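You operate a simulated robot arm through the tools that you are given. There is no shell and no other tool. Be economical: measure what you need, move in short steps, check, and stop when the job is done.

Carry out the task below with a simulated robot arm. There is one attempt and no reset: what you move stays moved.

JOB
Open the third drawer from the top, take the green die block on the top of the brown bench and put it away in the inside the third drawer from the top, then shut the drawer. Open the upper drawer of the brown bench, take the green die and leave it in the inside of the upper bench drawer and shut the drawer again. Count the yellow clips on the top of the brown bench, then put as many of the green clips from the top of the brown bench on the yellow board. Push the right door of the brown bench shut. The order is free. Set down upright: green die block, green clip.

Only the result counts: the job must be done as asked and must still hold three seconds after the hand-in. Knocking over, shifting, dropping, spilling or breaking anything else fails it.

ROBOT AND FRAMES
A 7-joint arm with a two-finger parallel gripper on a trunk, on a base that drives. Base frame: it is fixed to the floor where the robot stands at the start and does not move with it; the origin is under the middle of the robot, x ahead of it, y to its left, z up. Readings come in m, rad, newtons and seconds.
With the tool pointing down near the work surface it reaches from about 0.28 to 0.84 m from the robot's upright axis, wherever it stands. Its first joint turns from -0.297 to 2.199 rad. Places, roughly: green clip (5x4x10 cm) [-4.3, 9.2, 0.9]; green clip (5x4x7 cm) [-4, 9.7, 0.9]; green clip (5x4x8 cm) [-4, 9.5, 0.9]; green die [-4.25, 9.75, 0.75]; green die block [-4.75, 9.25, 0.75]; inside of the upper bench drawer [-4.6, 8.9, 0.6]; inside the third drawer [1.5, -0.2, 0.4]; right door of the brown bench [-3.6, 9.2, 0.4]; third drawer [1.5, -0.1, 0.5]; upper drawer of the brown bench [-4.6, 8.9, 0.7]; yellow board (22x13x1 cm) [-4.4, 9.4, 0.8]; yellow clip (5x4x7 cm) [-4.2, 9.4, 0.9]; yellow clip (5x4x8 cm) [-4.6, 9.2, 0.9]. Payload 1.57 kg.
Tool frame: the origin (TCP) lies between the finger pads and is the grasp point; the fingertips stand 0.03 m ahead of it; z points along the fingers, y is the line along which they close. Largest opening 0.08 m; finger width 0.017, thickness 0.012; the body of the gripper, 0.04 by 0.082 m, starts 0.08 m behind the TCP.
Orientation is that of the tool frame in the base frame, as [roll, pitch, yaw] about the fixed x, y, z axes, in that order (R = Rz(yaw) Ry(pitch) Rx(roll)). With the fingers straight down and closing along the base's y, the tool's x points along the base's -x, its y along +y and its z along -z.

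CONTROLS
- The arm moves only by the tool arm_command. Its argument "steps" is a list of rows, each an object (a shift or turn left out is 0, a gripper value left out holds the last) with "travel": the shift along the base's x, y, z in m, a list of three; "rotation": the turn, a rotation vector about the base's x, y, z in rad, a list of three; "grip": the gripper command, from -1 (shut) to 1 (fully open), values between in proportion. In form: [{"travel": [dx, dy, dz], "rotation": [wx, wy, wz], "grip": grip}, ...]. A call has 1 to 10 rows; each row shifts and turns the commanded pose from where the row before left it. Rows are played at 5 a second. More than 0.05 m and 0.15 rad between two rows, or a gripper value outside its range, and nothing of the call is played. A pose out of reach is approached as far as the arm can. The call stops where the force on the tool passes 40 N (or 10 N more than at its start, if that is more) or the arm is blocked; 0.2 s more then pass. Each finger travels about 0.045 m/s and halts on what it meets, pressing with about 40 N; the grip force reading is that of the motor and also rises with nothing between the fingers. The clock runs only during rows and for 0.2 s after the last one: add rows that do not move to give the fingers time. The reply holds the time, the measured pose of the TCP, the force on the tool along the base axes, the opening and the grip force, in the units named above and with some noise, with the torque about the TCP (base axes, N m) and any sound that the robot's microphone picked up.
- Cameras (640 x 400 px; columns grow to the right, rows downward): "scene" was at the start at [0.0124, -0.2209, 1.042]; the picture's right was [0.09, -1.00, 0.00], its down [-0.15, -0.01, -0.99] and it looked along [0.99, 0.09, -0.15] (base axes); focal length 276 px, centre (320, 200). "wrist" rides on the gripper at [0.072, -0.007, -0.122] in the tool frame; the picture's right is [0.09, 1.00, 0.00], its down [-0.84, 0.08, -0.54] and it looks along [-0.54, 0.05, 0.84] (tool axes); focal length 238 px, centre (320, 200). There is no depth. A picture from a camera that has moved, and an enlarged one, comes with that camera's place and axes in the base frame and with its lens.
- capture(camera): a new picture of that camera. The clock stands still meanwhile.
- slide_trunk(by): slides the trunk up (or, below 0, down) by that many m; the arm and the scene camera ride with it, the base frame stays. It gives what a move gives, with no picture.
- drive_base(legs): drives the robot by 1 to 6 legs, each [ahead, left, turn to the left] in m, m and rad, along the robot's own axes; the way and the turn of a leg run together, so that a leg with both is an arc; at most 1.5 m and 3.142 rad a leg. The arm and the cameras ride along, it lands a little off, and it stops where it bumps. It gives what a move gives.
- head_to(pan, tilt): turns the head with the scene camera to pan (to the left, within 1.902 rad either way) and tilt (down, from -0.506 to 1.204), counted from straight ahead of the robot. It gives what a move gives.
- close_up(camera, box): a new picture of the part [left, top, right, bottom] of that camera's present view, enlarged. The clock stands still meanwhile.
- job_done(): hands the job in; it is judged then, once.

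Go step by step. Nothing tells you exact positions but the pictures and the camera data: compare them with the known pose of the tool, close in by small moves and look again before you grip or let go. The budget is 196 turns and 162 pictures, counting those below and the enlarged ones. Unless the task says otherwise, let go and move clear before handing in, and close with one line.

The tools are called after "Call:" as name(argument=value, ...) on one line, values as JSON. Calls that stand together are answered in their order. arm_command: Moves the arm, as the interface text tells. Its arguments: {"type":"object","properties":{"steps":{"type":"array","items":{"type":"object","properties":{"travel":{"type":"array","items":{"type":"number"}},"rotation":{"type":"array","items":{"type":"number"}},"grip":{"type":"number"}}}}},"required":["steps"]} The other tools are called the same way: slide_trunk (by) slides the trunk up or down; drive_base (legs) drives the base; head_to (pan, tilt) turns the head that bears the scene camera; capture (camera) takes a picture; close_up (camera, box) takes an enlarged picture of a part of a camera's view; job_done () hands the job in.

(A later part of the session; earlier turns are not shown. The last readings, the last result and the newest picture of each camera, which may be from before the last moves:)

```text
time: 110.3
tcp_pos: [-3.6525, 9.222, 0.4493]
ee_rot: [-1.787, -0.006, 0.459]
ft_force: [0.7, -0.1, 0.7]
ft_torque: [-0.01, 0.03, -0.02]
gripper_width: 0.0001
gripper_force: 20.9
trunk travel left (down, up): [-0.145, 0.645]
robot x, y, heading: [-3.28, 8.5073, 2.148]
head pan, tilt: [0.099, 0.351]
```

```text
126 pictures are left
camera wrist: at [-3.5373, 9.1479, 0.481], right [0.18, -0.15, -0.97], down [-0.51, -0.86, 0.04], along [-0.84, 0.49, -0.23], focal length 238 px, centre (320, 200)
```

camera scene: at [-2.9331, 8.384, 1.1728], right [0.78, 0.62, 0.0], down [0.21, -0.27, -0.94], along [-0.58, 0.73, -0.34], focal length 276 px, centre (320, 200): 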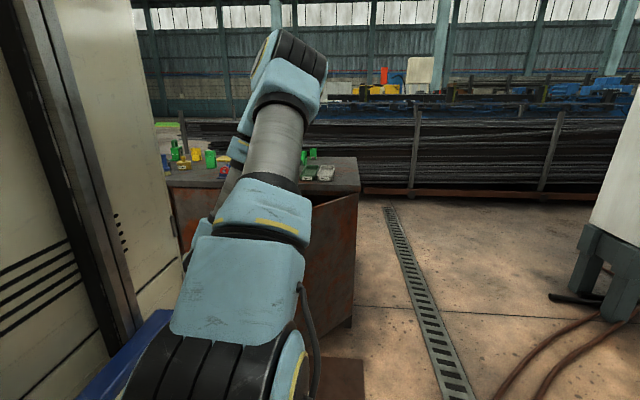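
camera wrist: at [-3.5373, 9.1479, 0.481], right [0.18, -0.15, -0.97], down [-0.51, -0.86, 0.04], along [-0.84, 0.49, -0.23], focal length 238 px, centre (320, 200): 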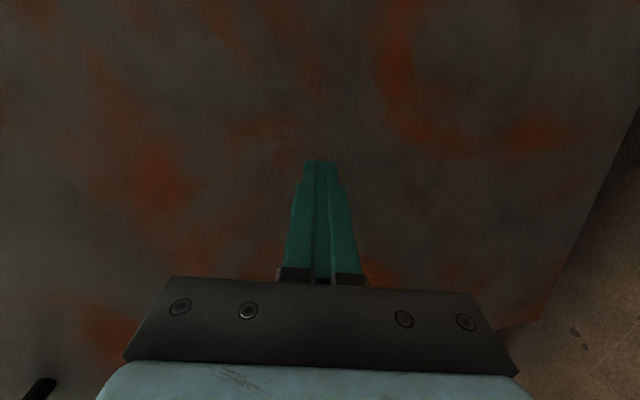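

Continue the push by driving forward slightly.

Call:
drive_base(legs=[[0.07, 0, 0]])

Call:
capture(camera="wrist")

Call:
head_to(pan=0.2, tilt=0.5)

Call:
capture(camera="scene")

```text
time: 111.3
tcp_pos: [-3.6733, 9.2516, 0.4496]
ee_rot: [-1.789, -0.007, 0.46]
ft_force: [11.2, -13.2, 10.7]
ft_torque: [0.33, 0.24, -0.02]
gripper_width: 0.0
gripper_force: 21.5
trunk travel left (down, up): [-0.145, 0.645]
robot x, y, heading: [-3.296, 8.5436, 2.145]
head pan, tilt: [0.099, 0.351]
stopped in leg 1: the force on the tool passed its limit at 152 N (the readings are from after the stop); the commanded pose is now the measured one
```

```text
125 pictures are left
camera wrist: at [-3.5578, 9.1774, 0.481], right [0.18, -0.15, -0.97], down [-0.51, -0.86, 0.04], along [-0.84, 0.49, -0.23], focal length 238 px, centre (320, 200)
```

wrist: 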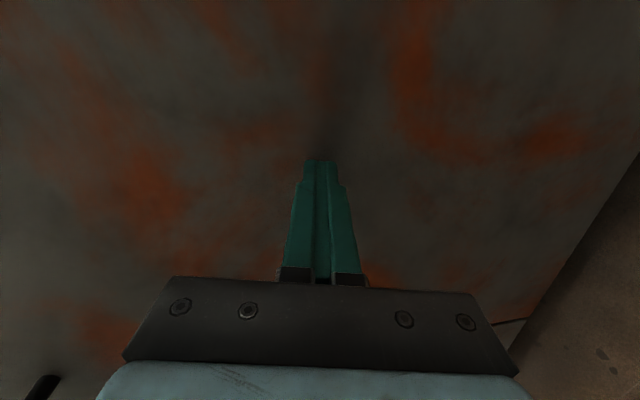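

```text
time: 112.0
tcp_pos: [-3.6732, 9.2509, 0.4487]
ee_rot: [-1.791, -0.005, 0.46]
ft_force: [14.3, -18.5, 11.6]
ft_torque: [0.36, 0.33, 0.04]
gripper_width: 0.0
gripper_force: 21.0
trunk travel left (down, up): [-0.145, 0.645]
robot x, y, heading: [-3.2988, 8.5421, 2.15]
head pan, tilt: [0.201, 0.499]
```

```text
124 pictures are left
camera scene: at [-3.1264, 8.6664, 0.7793], right [0.71, 0.7, 0.0], down [0.33, -0.34, -0.88], along [-0.62, 0.63, -0.48], focal length 276 px, centre (320, 200)
```

scene: 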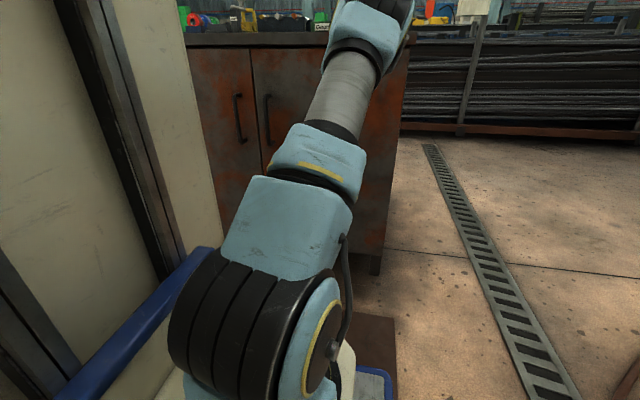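

The door looks flush now. Back off, raise the trunk and check.

Call:
drive_base(legs=[[-0.25, 0, 0]])

Call:
slide_trunk(by=0.55)

Call:
capture(camera="wrist")

Call:
capture(camera="scene")

```text
time: 113.8
tcp_pos: [-3.5361, 9.0343, 0.4476]
ee_rot: [-1.79, -0.006, 0.463]
ft_force: [-0.4, -0.4, -0.6]
ft_torque: [0.03, 0.04, 0.0]
gripper_width: 0.0
gripper_force: 21.5
trunk travel left (down, up): [-0.145, 0.645]
robot x, y, heading: [-3.1585, 8.3262, 2.151]
head pan, tilt: [0.201, 0.499]
```

```text
refused: 0.55 is not a number from -0.4 to 0.4
```

```text
123 pictures are left
camera wrist: at [-3.4208, 8.9614, 0.4803], right [0.19, -0.15, -0.97], down [-0.5, -0.86, 0.04], along [-0.84, 0.48, -0.24], focal length 238 px, centre (320, 200)
```

wrist: 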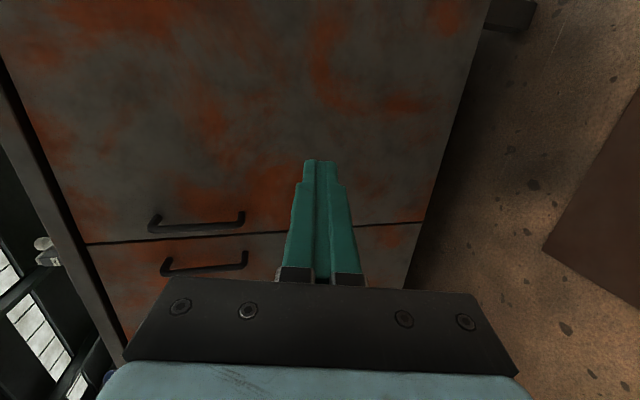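

```text
122 pictures are left
camera scene: at [-2.9868, 8.4526, 0.7792], right [0.71, 0.7, 0.0], down [0.34, -0.34, -0.88], along [-0.62, 0.62, -0.48], focal length 276 px, centre (320, 200)
```

scene: 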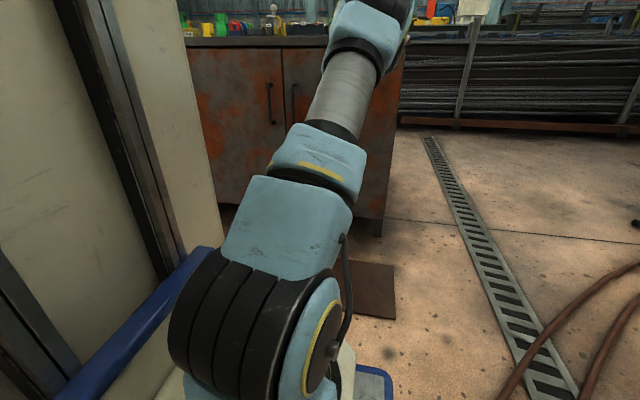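

Door is shut. Raise up to survey the bench top.

Call:
slide_trunk(by=0.4)

Call:
slide_trunk(by=0.24)

Call:
head_to(pan=0.35, tilt=0.6)

Call:
capture(camera="scene")

Call:
capture(camera="wrist")

```text
time: 117.7
tcp_pos: [-3.5369, 9.0341, 0.8483]
ee_rot: [-1.792, -0.006, 0.464]
ft_force: [0.1, 1.0, 0.7]
ft_torque: [0.01, 0.0, 0.01]
gripper_width: 0.0001
gripper_force: 21.4
trunk travel left (down, up): [-0.545, 0.245]
robot x, y, heading: [-3.1582, 8.3274, 2.153]
head pan, tilt: [0.201, 0.499]
```

```text
time: 120.2
tcp_pos: [-3.5366, 9.0346, 1.0874]
ee_rot: [-1.791, -0.006, 0.464]
ft_force: [-0.3, 0.2, -0.6]
ft_torque: [0.05, 0.0, 0.05]
gripper_width: 0.0003
gripper_force: 21.1
trunk travel left (down, up): [-0.785, 0.005]
robot x, y, heading: [-3.1611, 8.3287, 2.154]
head pan, tilt: [0.201, 0.499]
```

```text
time: 120.9
tcp_pos: [-3.5369, 9.0346, 1.0878]
ee_rot: [-1.791, -0.005, 0.465]
ft_force: [0.7, 0.5, 0.0]
ft_torque: [0.01, 0.0, 0.01]
gripper_width: 0.0003
gripper_force: 21.4
trunk travel left (down, up): [-0.785, 0.005]
robot x, y, heading: [-3.1596, 8.3253, 2.152]
head pan, tilt: [0.351, 0.6]
```

```text
121 pictures are left
camera scene: at [-2.9936, 8.4408, 1.4101], right [0.6, 0.8, 0.0], down [0.45, -0.34, -0.83], along [-0.66, 0.49, -0.56], focal length 276 px, centre (320, 200)
```

scene: 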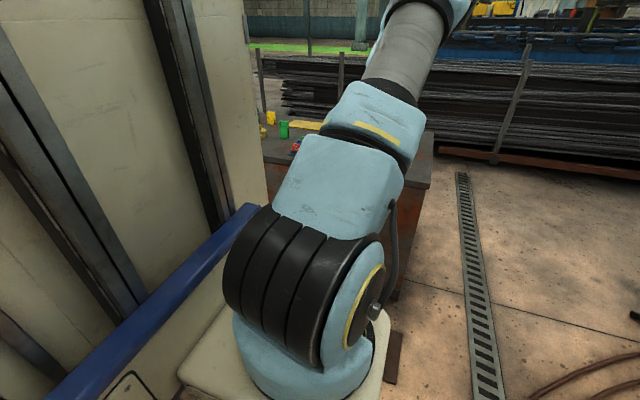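

```text
120 pictures are left
camera wrist: at [-3.4208, 8.9614, 1.1203], right [0.19, -0.15, -0.97], down [-0.5, -0.86, 0.04], along [-0.84, 0.48, -0.24], focal length 238 px, centre (320, 200)
```

wrist: 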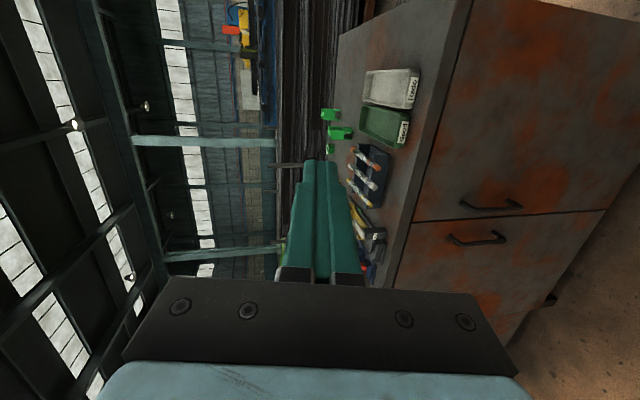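

I'll sidestep left in front of the drawers for a better overview.

Call:
drive_base(legs=[[0, 0.7, -0.01]])

Call:
head_to(pan=-0.1, tilt=0.5)

Call:
capture(camera="scene")

Call:
capture(camera="wrist")

```text
time: 124.7
tcp_pos: [-4.1184, 8.6543, 1.0874]
ee_rot: [-1.791, -0.008, 0.462]
ft_force: [-0.2, -0.3, -0.1]
ft_torque: [-0.01, 0.03, 0.02]
gripper_width: 0.0
gripper_force: 21.2
trunk travel left (down, up): [-0.785, 0.005]
robot x, y, heading: [-3.7444, 7.9467, 2.146]
head pan, tilt: [0.351, 0.6]
```

```text
time: 125.6
tcp_pos: [-4.1187, 8.6541, 1.088]
ee_rot: [-1.792, -0.009, 0.461]
ft_force: [-0.2, 0.1, -0.5]
ft_torque: [0.0, -0.01, 0.01]
gripper_width: 0.0
gripper_force: 21.6
trunk travel left (down, up): [-0.785, 0.005]
robot x, y, heading: [-3.7406, 7.9462, 2.15]
head pan, tilt: [-0.099, 0.499]
```

```text
119 pictures are left
camera scene: at [-3.5484, 8.0856, 1.4192], right [0.89, 0.46, 0.0], down [0.22, -0.42, -0.88], along [-0.4, 0.78, -0.48], focal length 276 px, centre (320, 200)
```

scene: 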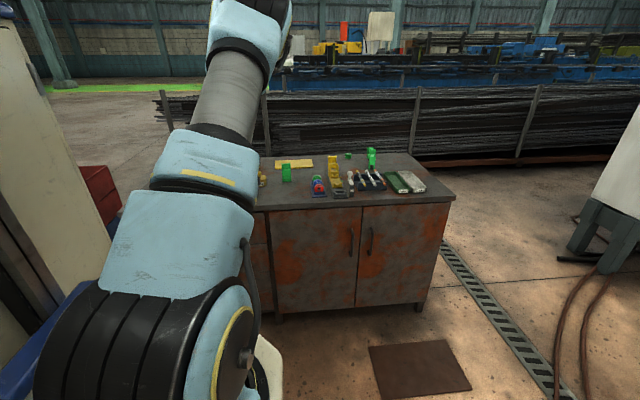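

```text
118 pictures are left
camera wrist: at [-4.0025, 8.58, 1.1203], right [0.19, -0.15, -0.97], down [-0.51, -0.86, 0.04], along [-0.84, 0.49, -0.24], focal length 238 px, centre (320, 200)
```

wrist: 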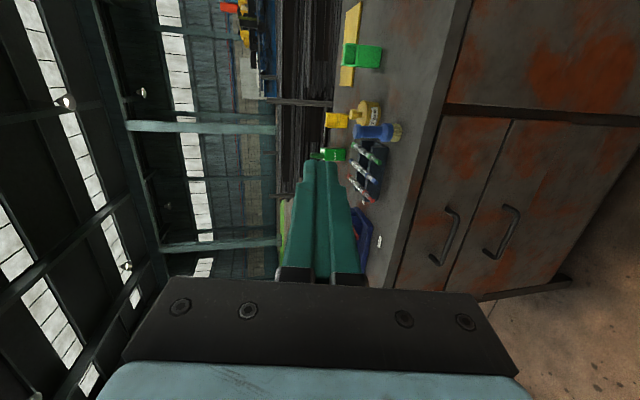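

Call:
close_up(camera="scene", box=[250, 135, 460, 265])

Call:
close_up(camera="wrist", box=[270, 0, 530, 290])

```text
3.05 times, centred on (355, 200) of scene
camera zoom: at [-3.5484, 8.0856, 1.4192], right [0.89, 0.46, 0.0], down [0.22, -0.42, -0.88], along [-0.4, 0.78, -0.48], focal length 842 px, centre (213, 200)
```

zoom: 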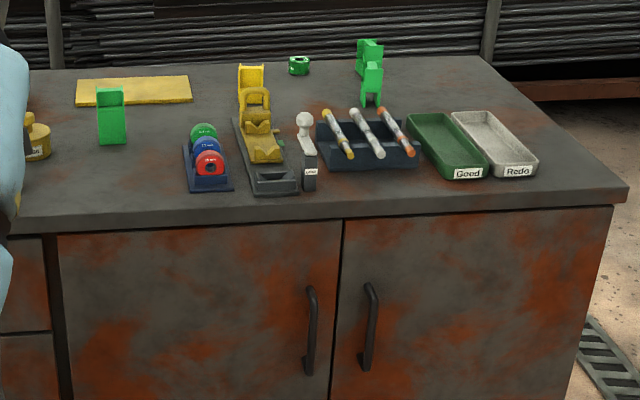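

```text
1.38 times, centred on (400, 145) of wrist
camera zoom: at [-4.0025, 8.58, 1.1203], right [0.19, -0.15, -0.97], down [-0.51, -0.86, 0.04], along [-0.84, 0.49, -0.24], focal length 329 px, centre (210, 276)
```

zoom: 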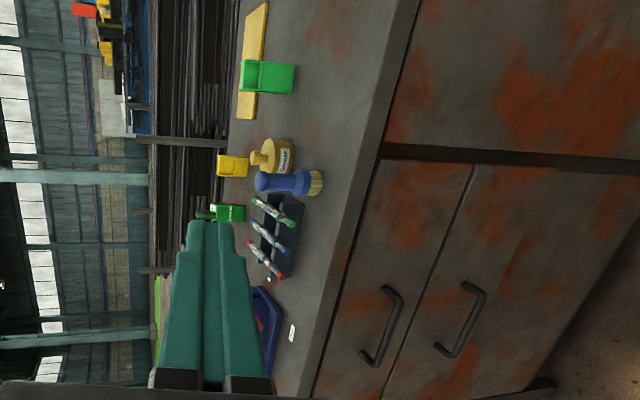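

Three green clips, the yellow board, the green hex die near (-4.18, 9.72). Zoom in on the left-hand items for the green die block and the yellow clips.

Call:
close_up(camera="wrist", box=[295, 90, 415, 260])

Call:
close_up(camera="scene", box=[310, 140, 390, 205])

```text
2.35 times, centred on (355, 175) of wrist
camera zoom: at [-4.0025, 8.58, 1.1203], right [0.19, -0.15, -0.97], down [-0.51, -0.86, 0.04], along [-0.84, 0.49, -0.24], focal length 561 px, centre (238, 259)
```

zoom: 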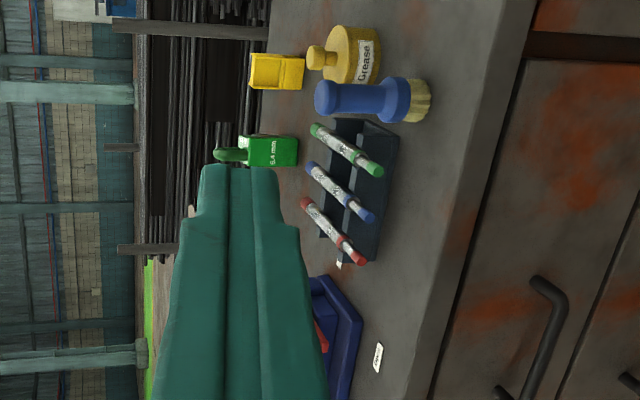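

```text
6.15 times, centred on (350, 172) of scene
camera zoom: at [-3.5484, 8.0856, 1.4192], right [0.89, 0.46, 0.0], down [0.22, -0.42, -0.88], along [-0.4, 0.78, -0.48], focal length 1699 px, centre (135, 369)
```

zoom: 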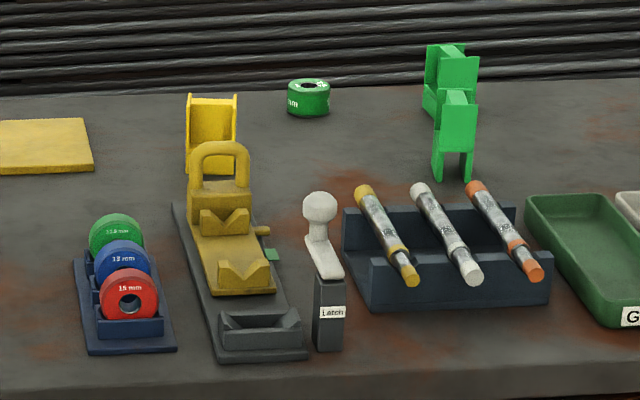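

Two yellow clips seen so far; the die block is near (-4.71, 9.21). First the bench's upper drawer: handle near (-4.50, 8.755, 0.70). I'll shift the tool left, straighten it, open and lower.

Call:
arm_command(steps=[{"travel": [-0.038, -0.024, 0], "rotation": [0, 0, 0.055], "grip": 1}, {"travel": [-0.038, -0.024, 0], "rotation": [0, 0, 0.055], "grip": 1}, {"travel": [-0.038, -0.024, 0], "grip": 1}, {"travel": [-0.038, -0.024, 0], "grip": 1}, {"travel": [-0.038, -0.024, 0], "grip": 1}, {"travel": [-0.038, -0.024, 0], "grip": 1}])

Call:
slide_trunk(by=-0.385)

Call:
capture(camera="wrist")

```text
time: 127.0
tcp_pos: [-4.3459, 8.5143, 1.0882]
ee_rot: [-1.791, -0.006, 0.567]
ft_force: [1.0, 0.7, 0.0]
ft_torque: [-0.03, 0.0, 0.05]
gripper_width: 0.0799
gripper_force: 0.1
trunk travel left (down, up): [-0.785, 0.005]
robot x, y, heading: [-3.744, 7.9457, 2.149]
head pan, tilt: [-0.099, 0.499]
```

```text
time: 130.7
tcp_pos: [-4.3454, 8.5129, 0.703]
ee_rot: [-1.791, -0.007, 0.57]
ft_force: [-0.2, -0.3, -0.3]
ft_torque: [-0.02, -0.04, 0.04]
gripper_width: 0.0798
gripper_force: 0.1
trunk travel left (down, up): [-0.4, 0.39]
robot x, y, heading: [-3.7459, 7.9488, 2.142]
head pan, tilt: [-0.099, 0.499]
```

```text
113 pictures are left
camera wrist: at [-4.2236, 8.4523, 0.7355], right [0.2, -0.13, -0.97], down [-0.41, -0.91, 0.04], along [-0.89, 0.39, -0.24], focal length 238 px, centre (320, 200)
```

wrist: 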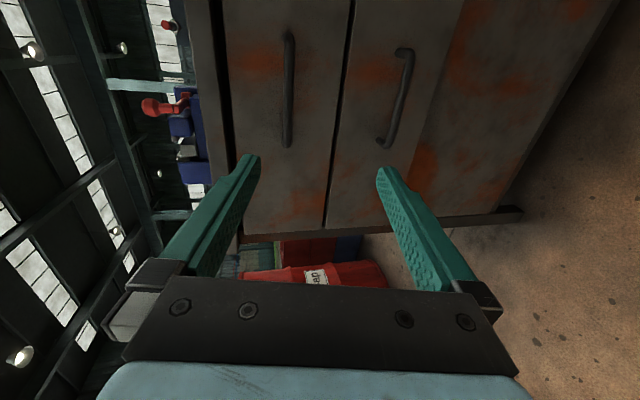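

Upper drawer handle aligned at s≈0.96, z≈0.69. Lower by 1.5 cm and drive forward 0.2 m.

Call:
arm_command(steps=[{"travel": [0.006, 0.004, -0.014]}])

Call:
drive_base(legs=[[0.2, 0, 0]])

Call:
capture(camera="wrist")

```text
time: 131.1
tcp_pos: [-4.3406, 8.5189, 0.6904]
ee_rot: [-1.789, -0.007, 0.569]
ft_force: [0.0, 0.0, -0.1]
ft_torque: [0.0, 0.01, -0.02]
gripper_width: 0.0802
gripper_force: 0.0
trunk travel left (down, up): [-0.4, 0.39]
robot x, y, heading: [-3.7425, 7.943, 2.147]
head pan, tilt: [-0.099, 0.499]
```

```text
time: 132.7
tcp_pos: [-4.4463, 8.6835, 0.6907]
ee_rot: [-1.791, -0.007, 0.569]
ft_force: [0.8, 0.0, -0.1]
ft_torque: [-0.02, 0.01, 0.0]
gripper_width: 0.0799
gripper_force: 0.1
trunk travel left (down, up): [-0.4, 0.39]
robot x, y, heading: [-3.8481, 8.1063, 2.145]
head pan, tilt: [-0.099, 0.499]
```

```text
112 pictures are left
camera wrist: at [-4.3235, 8.6226, 0.7226], right [0.2, -0.13, -0.97], down [-0.41, -0.91, 0.04], along [-0.89, 0.39, -0.24], focal length 238 px, centre (320, 200)
```

wrist: 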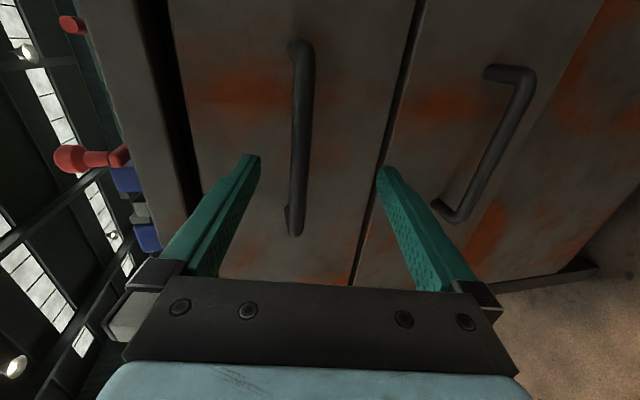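

Good alignment; advance with the arm.

Call:
arm_command(steps=[{"travel": [-0.0135, 0.021, -0.002]}, {"travel": [-0.0135, 0.021, 0]}, {"travel": [-0.0081, 0.0126, 0]}])

Call:
capture(camera="wrist")

```text
time: 133.3
tcp_pos: [-4.4697, 8.7209, 0.6878]
ee_rot: [-1.791, -0.008, 0.566]
ft_force: [19.4, -14.4, 6.4]
ft_torque: [0.81, 1.0, -0.2]
gripper_width: 0.0799
gripper_force: 0.0
trunk travel left (down, up): [-0.4, 0.39]
robot x, y, heading: [-3.849, 8.1076, 2.146]
head pan, tilt: [-0.099, 0.499]
stopped in row 3: the force on the tool passed its limit at 70 N (the readings are from after the stop); the commanded pose is now the measured one
```

```text
111 pictures are left
camera wrist: at [-4.3476, 8.659, 0.7198], right [0.2, -0.13, -0.97], down [-0.41, -0.91, 0.04], along [-0.89, 0.4, -0.24], focal length 238 px, centre (320, 200)
```

wrist: 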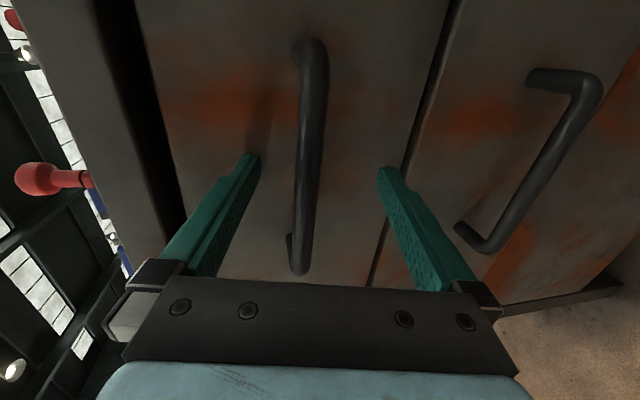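

Contact with the front; ease back slightly and close.

Call:
arm_command(steps=[{"travel": [0.003, -0.004, 0], "grip": 1}, {"grip": -1}, {"grip": -1}, {"grip": -1}, {"grip": -1}, {"grip": -1}, {"grip": -1}])

Call:
drive_base(legs=[[-0.05, 0, 0]])

Call:
capture(camera="wrist")

```text
time: 134.9
tcp_pos: [-4.4681, 8.7195, 0.6968]
ee_rot: [-1.774, -0.002, 0.564]
ft_force: [6.8, -2.3, 11.7]
ft_torque: [0.13, -0.16, -0.4]
gripper_width: 0.0138
gripper_force: 30.8
trunk travel left (down, up): [-0.4, 0.39]
robot x, y, heading: [-3.8491, 8.1136, 2.141]
head pan, tilt: [-0.099, 0.499]
stopped in row 7: the force on the tool passed its limit at 43 N (the readings are from after the stop); the commanded pose is now the measured one
```

```text
time: 135.8
tcp_pos: [-4.4411, 8.6781, 0.6974]
ee_rot: [-1.773, -0.003, 0.563]
ft_force: [0.3, 2.1, 20.9]
ft_torque: [0.12, -0.05, 0.04]
gripper_width: 0.0138
gripper_force: 30.0
trunk travel left (down, up): [-0.4, 0.39]
robot x, y, heading: [-3.8254, 8.0676, 2.144]
head pan, tilt: [-0.099, 0.499]
```

```text
110 pictures are left
camera wrist: at [-4.319, 8.616, 0.7262], right [0.19, -0.12, -0.97], down [-0.42, -0.91, 0.03], along [-0.89, 0.4, -0.22], focal length 238 px, centre (320, 200)
```

wrist: 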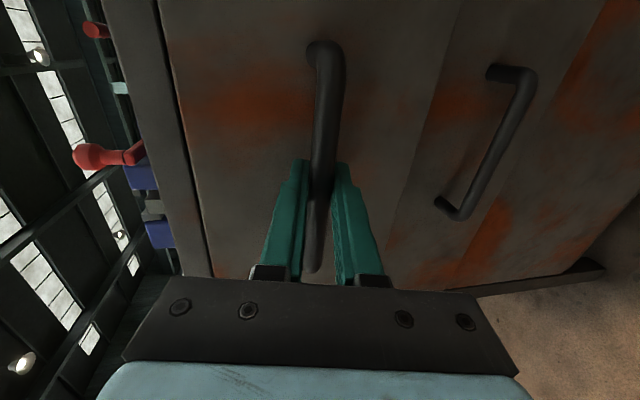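

It opens. Pull 0.2 m more.

Call:
drive_base(legs=[[-0.2, 0, 0]])

Call:
arm_command(steps=[{"grip": 1}, {"grip": 1}, {"grip": 1}, {"grip": 1}, {"grip": 1}])

Call:
drive_base(legs=[[-0.2, 0, 0]])

Call:
slide_trunk(by=0.385)

Call:
capture(camera="wrist")

Call:
head_to(pan=0.0, tilt=0.6)

Call:
capture(camera="scene")

```text
time: 137.4
tcp_pos: [-4.3311, 8.5087, 0.6963]
ee_rot: [-1.773, -0.003, 0.559]
ft_force: [19.5, 15.6, 9.6]
ft_torque: [0.08, -0.09, -0.26]
gripper_width: 0.0139
gripper_force: 30.3
trunk travel left (down, up): [-0.4, 0.39]
robot x, y, heading: [-3.7087, 7.8975, 2.149]
head pan, tilt: [-0.099, 0.499]
```

```text
time: 138.6
tcp_pos: [-4.3313, 8.5091, 0.697]
ee_rot: [-1.774, -0.004, 0.56]
ft_force: [0.6, 0.5, 0.1]
ft_torque: [0.0, 0.02, 0.01]
gripper_width: 0.08
gripper_force: 0.1
trunk travel left (down, up): [-0.4, 0.39]
robot x, y, heading: [-3.7131, 7.892, 2.145]
head pan, tilt: [-0.099, 0.499]
```

```text
time: 140.2
tcp_pos: [-4.2254, 8.3444, 0.6968]
ee_rot: [-1.775, -0.005, 0.563]
ft_force: [-0.6, -0.8, -0.2]
ft_torque: [0.01, -0.02, -0.02]
gripper_width: 0.0801
gripper_force: 0.0
trunk travel left (down, up): [-0.4, 0.39]
robot x, y, heading: [-3.6087, 7.7309, 2.148]
head pan, tilt: [-0.099, 0.499]
```

```text
time: 143.9
tcp_pos: [-4.2248, 8.3442, 1.0809]
ee_rot: [-1.773, -0.004, 0.561]
ft_force: [0.5, -0.2, 0.3]
ft_torque: [0.02, 0.02, -0.02]
gripper_width: 0.0801
gripper_force: 0.1
trunk travel left (down, up): [-0.785, 0.005]
robot x, y, heading: [-3.6036, 7.7333, 2.149]
head pan, tilt: [-0.099, 0.499]
```

```text
109 pictures are left
camera wrist: at [-4.1025, 8.2811, 1.1107], right [0.19, -0.12, -0.98], down [-0.42, -0.91, 0.03], along [-0.89, 0.4, -0.22], focal length 238 px, centre (320, 200)
```

wrist: 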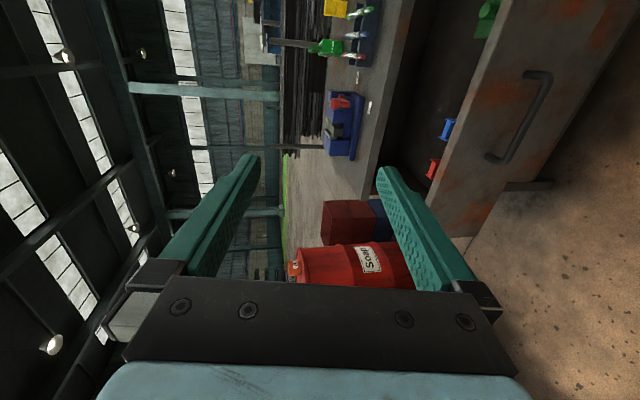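

```text
time: 144.6
tcp_pos: [-4.2253, 8.3431, 1.08]
ee_rot: [-1.773, -0.003, 0.562]
ft_force: [0.8, 0.0, -1.2]
ft_torque: [0.02, 0.0, -0.02]
gripper_width: 0.08
gripper_force: 0.0
trunk travel left (down, up): [-0.785, 0.005]
robot x, y, heading: [-3.6063, 7.7324, 2.148]
head pan, tilt: [0.0, 0.6]
```

```text
108 pictures are left
camera scene: at [-3.4164, 7.8662, 1.4102], right [0.84, 0.55, 0.0], down [0.31, -0.47, -0.83], along [-0.45, 0.69, -0.56], focal length 276 px, centre (320, 200)
```

scene: 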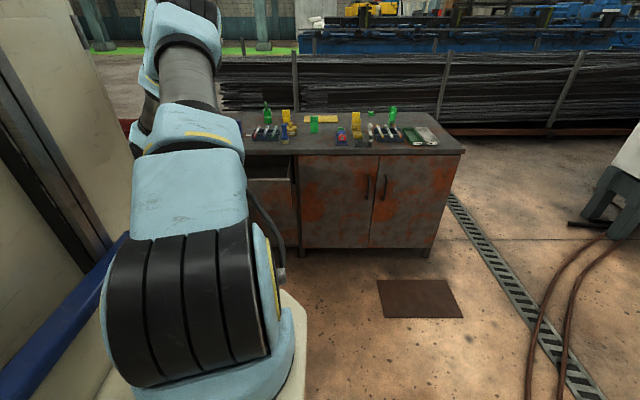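

Drawer is open about 0.25 m (a few spools inside). Zoom on the bench top to count clips.

Call:
close_up(camera="scene", box=[235, 95, 455, 180])

Call:
close_up(camera="scene", box=[235, 95, 345, 160])

```text
2.91 times, centred on (345, 138) of scene
camera zoom: at [-3.4164, 7.8662, 1.4102], right [0.84, 0.55, 0.0], down [0.31, -0.47, -0.83], along [-0.45, 0.69, -0.56], focal length 803 px, centre (247, 382)
```

zoom: 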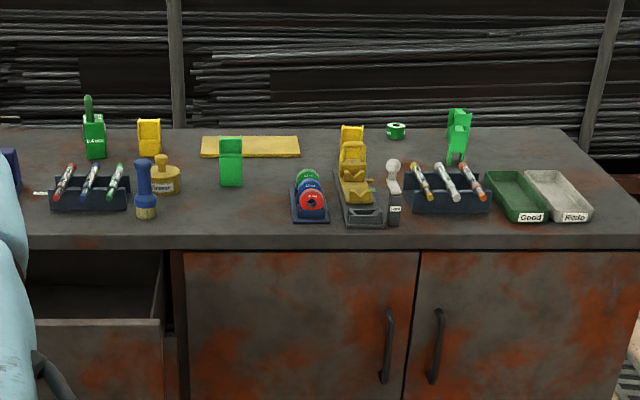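

```text
5.82 times, centred on (290, 128) of scene
camera zoom: at [-3.4164, 7.8662, 1.4102], right [0.84, 0.55, 0.0], down [0.31, -0.47, -0.83], along [-0.45, 0.69, -0.56], focal length 1606 px, centre (494, 622)
```

zoom: 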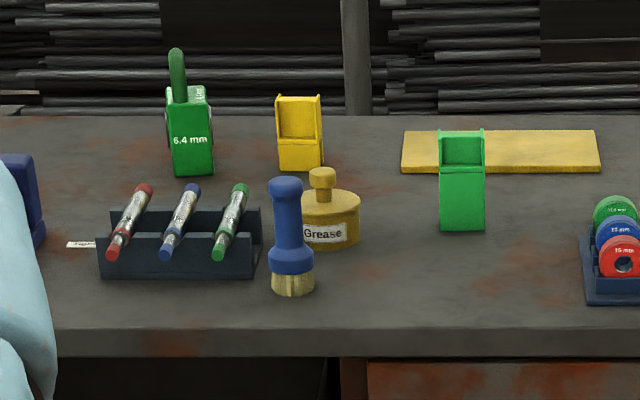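

The bench top holds exactly two yellow clips, so two green clips go on the board. Now I'll roll the tool so the fingers close horizontally.

Call:
arm_command(steps=[{"rotation": [-0.0795, 0.1235, -0.03]}, {"rotation": [-0.0795, 0.1235, -0.03]}, {"rotation": [-0.0795, 0.1235, -0.03]}, {"rotation": [-0.0795, 0.1235, -0.03]}, {"rotation": [-0.0795, 0.1235, -0.03]}, {"rotation": [-0.0795, 0.1235, -0.03]}, {"rotation": [-0.0795, 0.1235, -0.03]}, {"rotation": [-0.0795, 0.1235, -0.03]}, {"rotation": [-0.0795, 0.1235, -0.03]}, {"rotation": [-0.0795, 0.1235, -0.03]}])

Call:
capture(camera="wrist")

```text
time: 146.8
tcp_pos: [-4.224, 8.3433, 1.0802]
ee_rot: [-2.825, 1.347, -0.677]
ft_force: [-0.4, 0.2, -0.2]
ft_torque: [0.01, 0.02, 0.01]
gripper_width: 0.0799
gripper_force: 0.0
trunk travel left (down, up): [-0.785, 0.005]
robot x, y, heading: [-3.6037, 7.7312, 2.149]
head pan, tilt: [0.0, 0.6]
```

```text
105 pictures are left
camera wrist: at [-4.144, 8.2366, 1.0354], right [-0.81, -0.56, -0.16], down [0.08, -0.37, 0.92], along [-0.58, 0.74, 0.35], focal length 238 px, centre (320, 200)
```

wrist: 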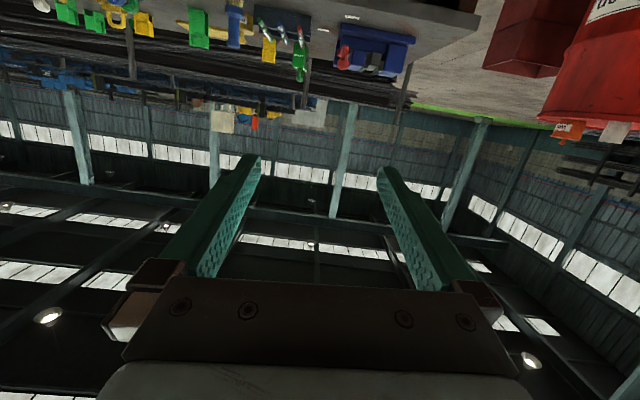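

The camera would be under the gripper when tilted; I'd rather have it above. I'll roll the tool the other way by 180°.

Call:
arm_command(steps=[{"rotation": [0.0795, -0.1235, 0.03]}, {"rotation": [0.0795, -0.1235, 0.03]}, {"rotation": [0.0795, -0.1235, 0.03]}, {"rotation": [0.0795, -0.1235, 0.03]}, {"rotation": [0.0795, -0.1235, 0.03]}, {"rotation": [0.0795, -0.1235, 0.03]}, {"rotation": [0.0795, -0.1235, 0.03]}, {"rotation": [0.0795, -0.1235, 0.03]}, {"rotation": [0.0795, -0.1235, 0.03]}, {"rotation": [0.0795, -0.1235, 0.03]}])

Call:
arm_command(steps=[{"rotation": [0.0795, -0.1235, 0.03]}, {"rotation": [0.0795, -0.1235, 0.03]}, {"rotation": [0.0795, -0.1235, 0.03]}, {"rotation": [0.0795, -0.1235, 0.03]}, {"rotation": [0.0795, -0.1235, 0.03]}, {"rotation": [0.0795, -0.1235, 0.03]}, {"rotation": [0.0795, -0.1235, 0.03]}, {"rotation": [0.0795, -0.1235, 0.03]}, {"rotation": [0.0795, -0.1235, 0.03]}, {"rotation": [0.0795, -0.1235, 0.03]}])

Call:
capture(camera="wrist")

```text
time: 148.9
tcp_pos: [-4.2252, 8.3418, 1.0814]
ee_rot: [-1.773, -0.009, 0.562]
ft_force: [0.2, 0.5, -0.4]
ft_torque: [0.01, 0.01, -0.01]
gripper_width: 0.0801
gripper_force: 0.1
trunk travel left (down, up): [-0.785, 0.005]
robot x, y, heading: [-3.6039, 7.7311, 2.15]
head pan, tilt: [0.0, 0.6]
```

```text
time: 151.2
tcp_pos: [-4.2245, 8.3422, 1.0814]
ee_rot: [-2.815, -1.368, 1.811]
ft_force: [0.0, 0.4, -0.5]
ft_torque: [0.0, -0.01, -0.01]
gripper_width: 0.08
gripper_force: 0.1
trunk travel left (down, up): [-0.785, 0.005]
robot x, y, heading: [-3.6033, 7.7336, 2.149]
head pan, tilt: [0.0, 0.6]
```

```text
104 pictures are left
camera wrist: at [-4.17, 8.2522, 1.1737], right [0.84, 0.54, 0.03], down [0.39, -0.57, -0.72], along [-0.38, 0.62, -0.69], focal length 238 px, centre (320, 200)
```

wrist: 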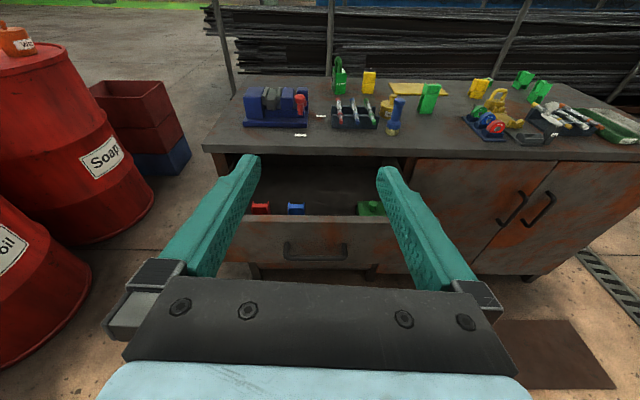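

Excellent view, camera now on top. Level the roll, then sidestep right and drive up to the bench with the arm held high above it.

Call:
arm_command(steps=[{"rotation": [0.0371, -0.0576, 0.014]}])

Call:
drive_base(legs=[[0, -0.5, 0], [0.65, 0, -0.008]])

Call:
capture(camera="wrist")

Call:
head_to(pan=0.0, tilt=1.0)

Call:
capture(camera="scene")

```text
time: 151.6
tcp_pos: [-4.224, 8.3432, 1.0808]
ee_rot: [3.128, -1.381, 2.157]
ft_force: [0.5, -0.1, 0.2]
ft_torque: [0.02, 0.01, 0.0]
gripper_width: 0.08
gripper_force: 0.0
trunk travel left (down, up): [-0.785, 0.005]
robot x, y, heading: [-3.6032, 7.7319, 2.149]
head pan, tilt: [0.0, 0.6]
```

```text
time: 157.6
tcp_pos: [-4.1458, 9.1575, 1.0805]
ee_rot: [3.133, -1.382, 2.137]
ft_force: [-0.5, 0.1, 0.1]
ft_torque: [0.0, 0.03, -0.02]
gripper_width: 0.0799
gripper_force: 0.1
trunk travel left (down, up): [-0.785, 0.005]
robot x, y, heading: [-3.5319, 8.5401, 2.137]
head pan, tilt: [0.0, 0.6]
```

```text
103 pictures are left
camera wrist: at [-4.0975, 9.0639, 1.1733], right [0.84, 0.54, 0.09], down [0.43, -0.54, -0.72], along [-0.34, 0.64, -0.69], focal length 238 px, centre (320, 200)
```

wrist: 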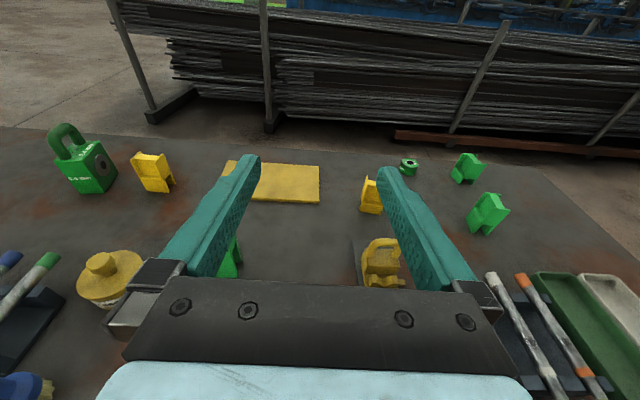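

```text
time: 158.5
tcp_pos: [-4.1467, 9.1581, 1.0812]
ee_rot: [3.133, -1.382, 2.135]
ft_force: [0.0, -0.4, 0.3]
ft_torque: [0.01, 0.01, 0.0]
gripper_width: 0.08
gripper_force: 0.1
trunk travel left (down, up): [-0.785, 0.005]
robot x, y, heading: [-3.5376, 8.5409, 2.13]
head pan, tilt: [0.0, 1.0]
```

```text
102 pictures are left
camera scene: at [-3.3358, 8.6543, 1.3782], right [0.85, 0.53, 0.0], down [0.45, -0.71, -0.54], along [-0.29, 0.46, -0.84], focal length 276 px, centre (320, 200)
```

scene: 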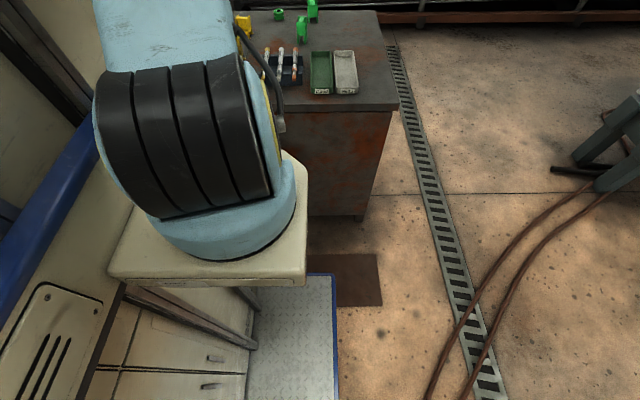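

The arm sits on a shelf ahead of the base, so the whole bench top is within reach from the front. Pitch the tool down to ~60° and look.

Call:
arm_command(steps=[{"rotation": [-0.1177, -0.0757, 0]}, {"rotation": [-0.1177, -0.0757, 0]}, {"rotation": [-0.1177, -0.0757, 0]}, {"rotation": [-0.1177, -0.0757, 0]}, {"rotation": [-0.1177, -0.0757, 0]}, {"rotation": [-0.1177, -0.0757, 0]}])

Call:
arm_command(steps=[{"travel": [-0.043, -0.027, 0]}, {"travel": [-0.043, -0.027, 0]}])

Call:
capture(camera="wrist")

```text
time: 159.9
tcp_pos: [-4.146, 9.1582, 1.0815]
ee_rot: [3.13, -0.54, 2.142]
ft_force: [1.2, -0.4, 0.7]
ft_torque: [0.03, -0.02, 0.02]
gripper_width: 0.08
gripper_force: 0.1
trunk travel left (down, up): [-0.785, 0.005]
robot x, y, heading: [-3.5363, 8.5405, 2.136]
head pan, tilt: [0.0, 1.0]
```

```text
refused: row 1 steps farther than a row can; nothing moved
```

```text
101 pictures are left
camera wrist: at [-4.1538, 9.1526, 1.2218], right [0.8, 0.6, 0.06], down [0.6, -0.8, 0.04], along [0.07, 0.01, -1.0], focal length 238 px, centre (320, 200)
```

wrist: 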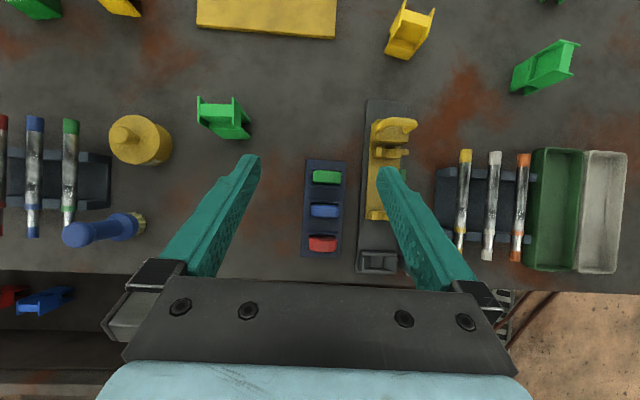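

Now the wrist camera looks straight down over the bench. Clip A is at about (-4.31, 9.16). Move above it.

Call:
arm_command(steps=[{"travel": [-0.041, 0.001, -0.02]}, {"travel": [-0.041, 0.001, -0.02]}, {"travel": [-0.041, 0.001, -0.02]}, {"travel": [-0.041, 0.001, -0.01]}])

Call:
capture(camera="wrist")

```text
time: 160.9
tcp_pos: [-4.2405, 9.1678, 1.0289]
ee_rot: [3.128, -0.54, 2.141]
ft_force: [0.9, -0.8, 0.4]
ft_torque: [0.01, -0.03, -0.01]
gripper_width: 0.0801
gripper_force: 0.0
out of reach, approached as far as the arm can: row 3, 4
trunk travel left (down, up): [-0.785, 0.005]
robot x, y, heading: [-3.5362, 8.5397, 2.137]
head pan, tilt: [0.0, 1.0]
```

```text
100 pictures are left
camera wrist: at [-4.2489, 9.1625, 1.1694], right [0.8, 0.6, 0.06], down [0.6, -0.8, 0.04], along [0.07, 0.01, -1.0], focal length 238 px, centre (320, 200)
```

wrist: 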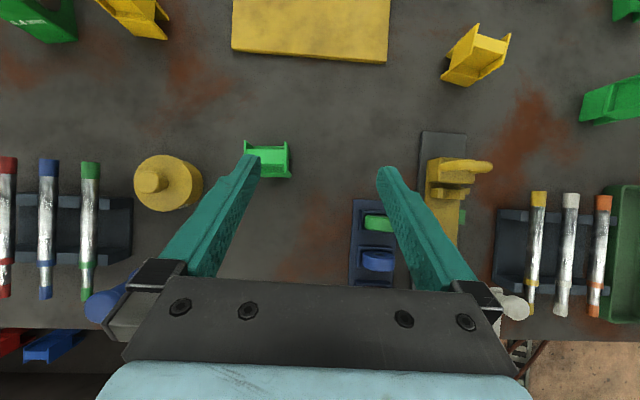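

Reach limit at this stance; the base must go closer. Drive forward 0.12 m and check the shelf clearance.

Call:
drive_base(legs=[[0.12, 0, 0]])

Call:
head_to(pan=0.25, tilt=1.1)

Call:
capture(camera="scene")

```text
time: 162.1
tcp_pos: [-4.3083, 9.2702, 1.0291]
ee_rot: [3.127, -0.541, 2.143]
ft_force: [0.1, 0.1, 0.1]
ft_torque: [0.01, 0.05, -0.03]
gripper_width: 0.08
gripper_force: 0.1
trunk travel left (down, up): [-0.785, 0.005]
robot x, y, heading: [-3.6048, 8.6402, 2.134]
head pan, tilt: [0.0, 1.0]
```

```text
time: 162.9
tcp_pos: [-4.3074, 9.2686, 1.0284]
ee_rot: [3.127, -0.542, 2.144]
ft_force: [0.5, -0.5, 0.5]
ft_torque: [-0.02, 0.01, 0.02]
gripper_width: 0.0801
gripper_force: 0.0
trunk travel left (down, up): [-0.785, 0.005]
robot x, y, heading: [-3.6027, 8.6432, 2.135]
head pan, tilt: [0.25, 1.1]
```

```text
99 pictures are left
camera scene: at [-3.4095, 8.7415, 1.3715], right [0.69, 0.73, 0.0], down [0.65, -0.61, -0.45], along [-0.33, 0.31, -0.89], focal length 276 px, centre (320, 200)
```

scene: 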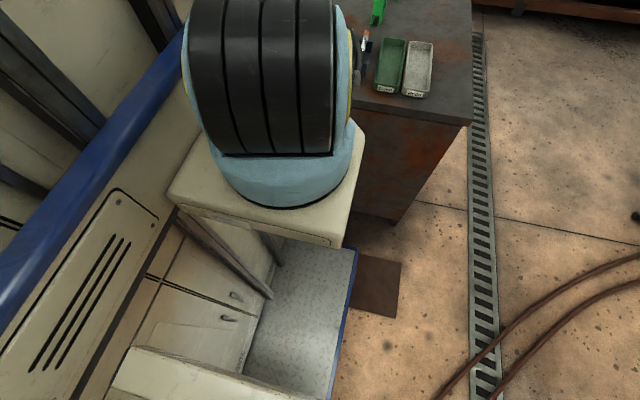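

The bench top is at z≈0.83 and all objects lie nearer than feared. I'll use a flatter tool (≈35° down) for more reach and line up over clip A at (-4.30, 9.166).

Call:
arm_command(steps=[{"travel": [0.002, -0.035, 0], "rotation": [0.1177, 0.0757, 0]}, {"travel": [0.003, -0.035, 0], "rotation": [0.1177, 0.0757, 0]}, {"travel": [0.002, -0.033, 0], "rotation": [0.1177, 0.0757, 0], "grip": 0.85}, {"grip": 0.85}])

Call:
capture(camera="wrist")

```text
time: 163.9
tcp_pos: [-4.3033, 9.1688, 1.0297]
ee_rot: [3.129, -0.962, 2.14]
ft_force: [1.2, 0.4, -0.1]
ft_torque: [-0.03, 0.03, 0.02]
gripper_width: 0.0742
gripper_force: 0.0
trunk travel left (down, up): [-0.785, 0.005]
robot x, y, heading: [-3.5992, 8.6419, 2.138]
head pan, tilt: [0.25, 1.1]
```

```text
98 pictures are left
camera wrist: at [-4.2785, 9.1149, 1.1572], right [0.81, 0.57, 0.08], down [0.56, -0.74, -0.38], along [-0.15, 0.35, -0.92], focal length 238 px, centre (320, 200)
```

wrist: 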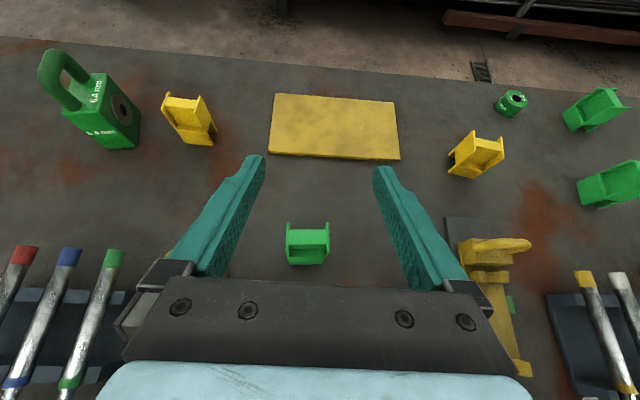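

Clip A is centred between the fingers. Descend to grip height.

Call:
arm_command(steps=[{"travel": [0, -0.002, -0.04]}, {"travel": [0, -0.002, -0.04]}, {"travel": [0, -0.001, -0.03]}])

Call:
capture(camera="wrist")

```text
time: 164.7
tcp_pos: [-4.3003, 9.1597, 0.9189]
ee_rot: [3.129, -0.963, 2.141]
ft_force: [0.4, -0.7, -0.5]
ft_torque: [-0.03, -0.03, 0.02]
gripper_width: 0.0742
gripper_force: 0.1
trunk travel left (down, up): [-0.785, 0.005]
robot x, y, heading: [-3.5984, 8.6407, 2.137]
head pan, tilt: [0.25, 1.1]
```

```text
97 pictures are left
camera wrist: at [-4.2775, 9.1061, 1.0463], right [0.81, 0.57, 0.08], down [0.56, -0.74, -0.38], along [-0.15, 0.35, -0.92], focal length 238 px, centre (320, 200)
```

wrist: 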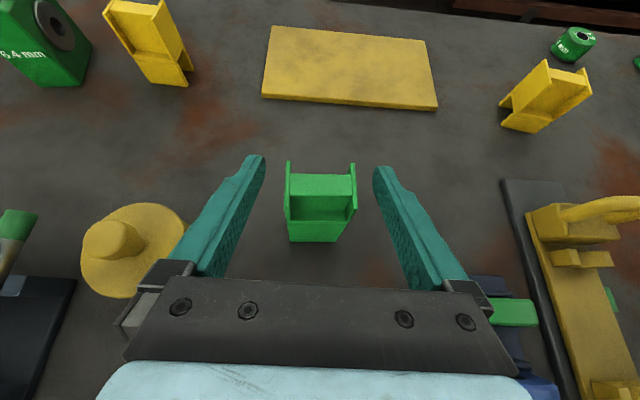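

Good. Down 3 cm more and close.

Call:
arm_command(steps=[{"travel": [0, -0.002, -0.03]}, {"grip": -1}, {"grip": -1}, {"grip": -1}, {"grip": -1}])

Call:
capture(camera="wrist")

```text
time: 165.9
tcp_pos: [-4.3027, 9.1581, 0.8884]
ee_rot: [3.129, -0.961, 2.142]
ft_force: [0.4, 0.1, 1.4]
ft_torque: [0.07, 0.1, 0.02]
gripper_width: 0.0445
gripper_force: 34.0
trunk travel left (down, up): [-0.785, 0.005]
robot x, y, heading: [-3.6022, 8.6405, 2.137]
head pan, tilt: [0.25, 1.1]
```

```text
96 pictures are left
camera wrist: at [-4.2786, 9.1038, 1.0155], right [0.81, 0.57, 0.08], down [0.56, -0.74, -0.37], along [-0.15, 0.35, -0.92], focal length 238 px, centre (320, 200)
```

wrist: 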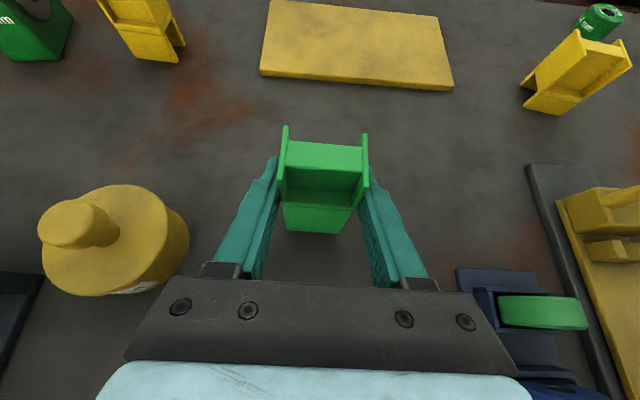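

Clip A held. Lift, shift the base slightly forward-left, and extend toward the board.

Call:
arm_command(steps=[{"travel": [0, 0, 0.02]}, {"travel": [0, 0, 0.04]}, {"travel": [0, 0, 0.03]}])

Call:
drive_base(legs=[[0.05, 0.05, 0]])

Call:
capture(camera="wrist")

```text
time: 166.7
tcp_pos: [-4.301, 9.1584, 0.9781]
ee_rot: [3.127, -0.96, 2.141]
ft_force: [0.0, -0.3, -1.4]
ft_torque: [-0.02, -0.01, -0.03]
gripper_width: 0.0447
gripper_force: 39.5
trunk travel left (down, up): [-0.785, 0.005]
robot x, y, heading: [-3.6019, 8.6445, 2.133]
head pan, tilt: [0.25, 1.1]
```

```text
time: 167.7
tcp_pos: [-4.3704, 9.1751, 0.9789]
ee_rot: [3.127, -0.96, 2.142]
ft_force: [-0.1, -0.5, -0.6]
ft_torque: [0.01, 0.02, 0.0]
gripper_width: 0.0447
gripper_force: 40.1
trunk travel left (down, up): [-0.785, 0.005]
robot x, y, heading: [-3.6707, 8.6546, 2.137]
head pan, tilt: [0.25, 1.1]
```

```text
95 pictures are left
camera wrist: at [-4.346, 9.1204, 1.1063], right [0.81, 0.57, 0.08], down [0.56, -0.74, -0.37], along [-0.15, 0.35, -0.92], focal length 238 px, centre (320, 200)
```

wrist: 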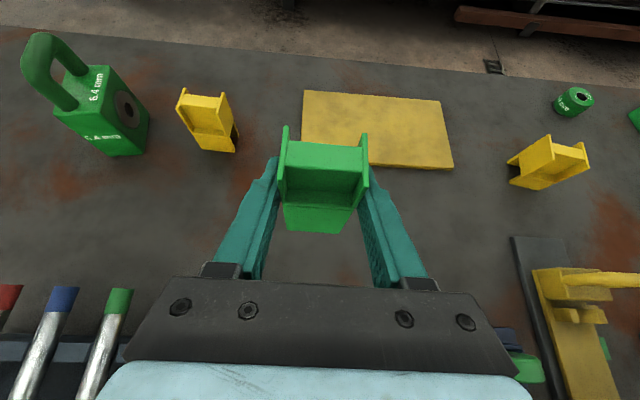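

Extend toward the left half of the board.

Call:
arm_command(steps=[{"travel": [-0.015, 0.037, 0]}, {"travel": [-0.015, 0.037, 0]}, {"travel": [-0.015, 0.037, 0]}, {"travel": [-0.015, 0.037, 0]}])

Call:
capture(camera="wrist")

```text
time: 168.7
tcp_pos: [-4.4155, 9.296, 0.98]
ee_rot: [3.126, -0.96, 2.143]
ft_force: [-0.6, 0.5, -1.0]
ft_torque: [-0.02, 0.0, -0.01]
gripper_width: 0.0447
gripper_force: 39.9
out of reach, approached as far as the arm can: row 4
trunk travel left (down, up): [-0.785, 0.005]
robot x, y, heading: [-3.6699, 8.6584, 2.125]
head pan, tilt: [0.25, 1.1]
```

```text
94 pictures are left
camera wrist: at [-4.3923, 9.242, 1.1073], right [0.82, 0.57, 0.08], down [0.56, -0.74, -0.37], along [-0.15, 0.35, -0.92], focal length 238 px, centre (320, 200)
```

wrist: 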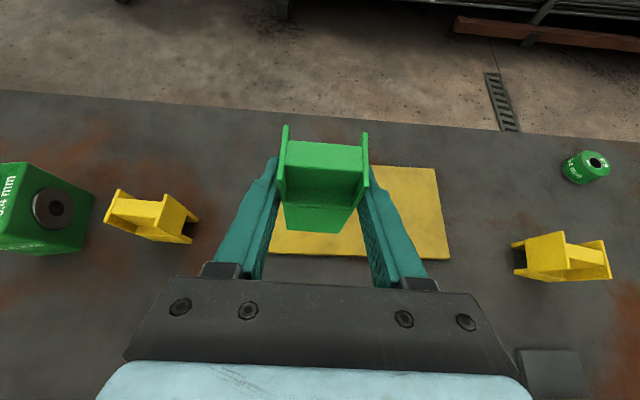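

At the reach limit on the left; the board's right half is better reachable. Move there.

Call:
arm_command(steps=[{"travel": [0.018, 0.02, 0]}, {"travel": [0.018, 0.02, 0]}, {"travel": [0.018, 0.02, 0]}, {"travel": [0.018, 0.024, 0]}])

Call:
capture(camera="wrist")

```text
time: 169.7
tcp_pos: [-4.3457, 9.3806, 0.9823]
ee_rot: [3.13, -0.96, 2.139]
ft_force: [0.1, 0.0, -0.2]
ft_torque: [0.02, 0.0, -0.02]
gripper_width: 0.0446
gripper_force: 39.7
trunk travel left (down, up): [-0.785, 0.005]
robot x, y, heading: [-3.6687, 8.6589, 2.135]
head pan, tilt: [0.25, 1.1]
```

```text
93 pictures are left
camera wrist: at [-4.3223, 9.3263, 1.1101], right [0.82, 0.57, 0.08], down [0.56, -0.74, -0.37], along [-0.15, 0.35, -0.92], focal length 238 px, centre (320, 200)
```

wrist: 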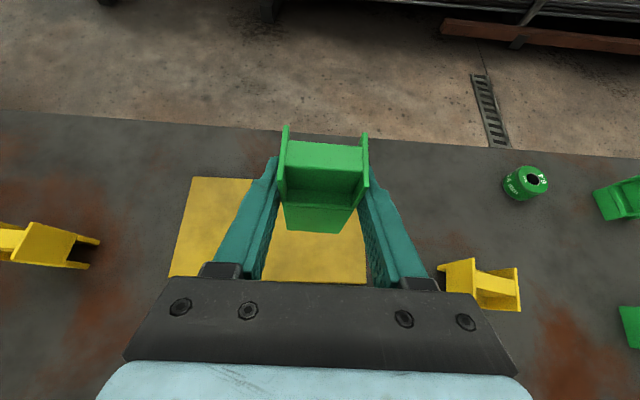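

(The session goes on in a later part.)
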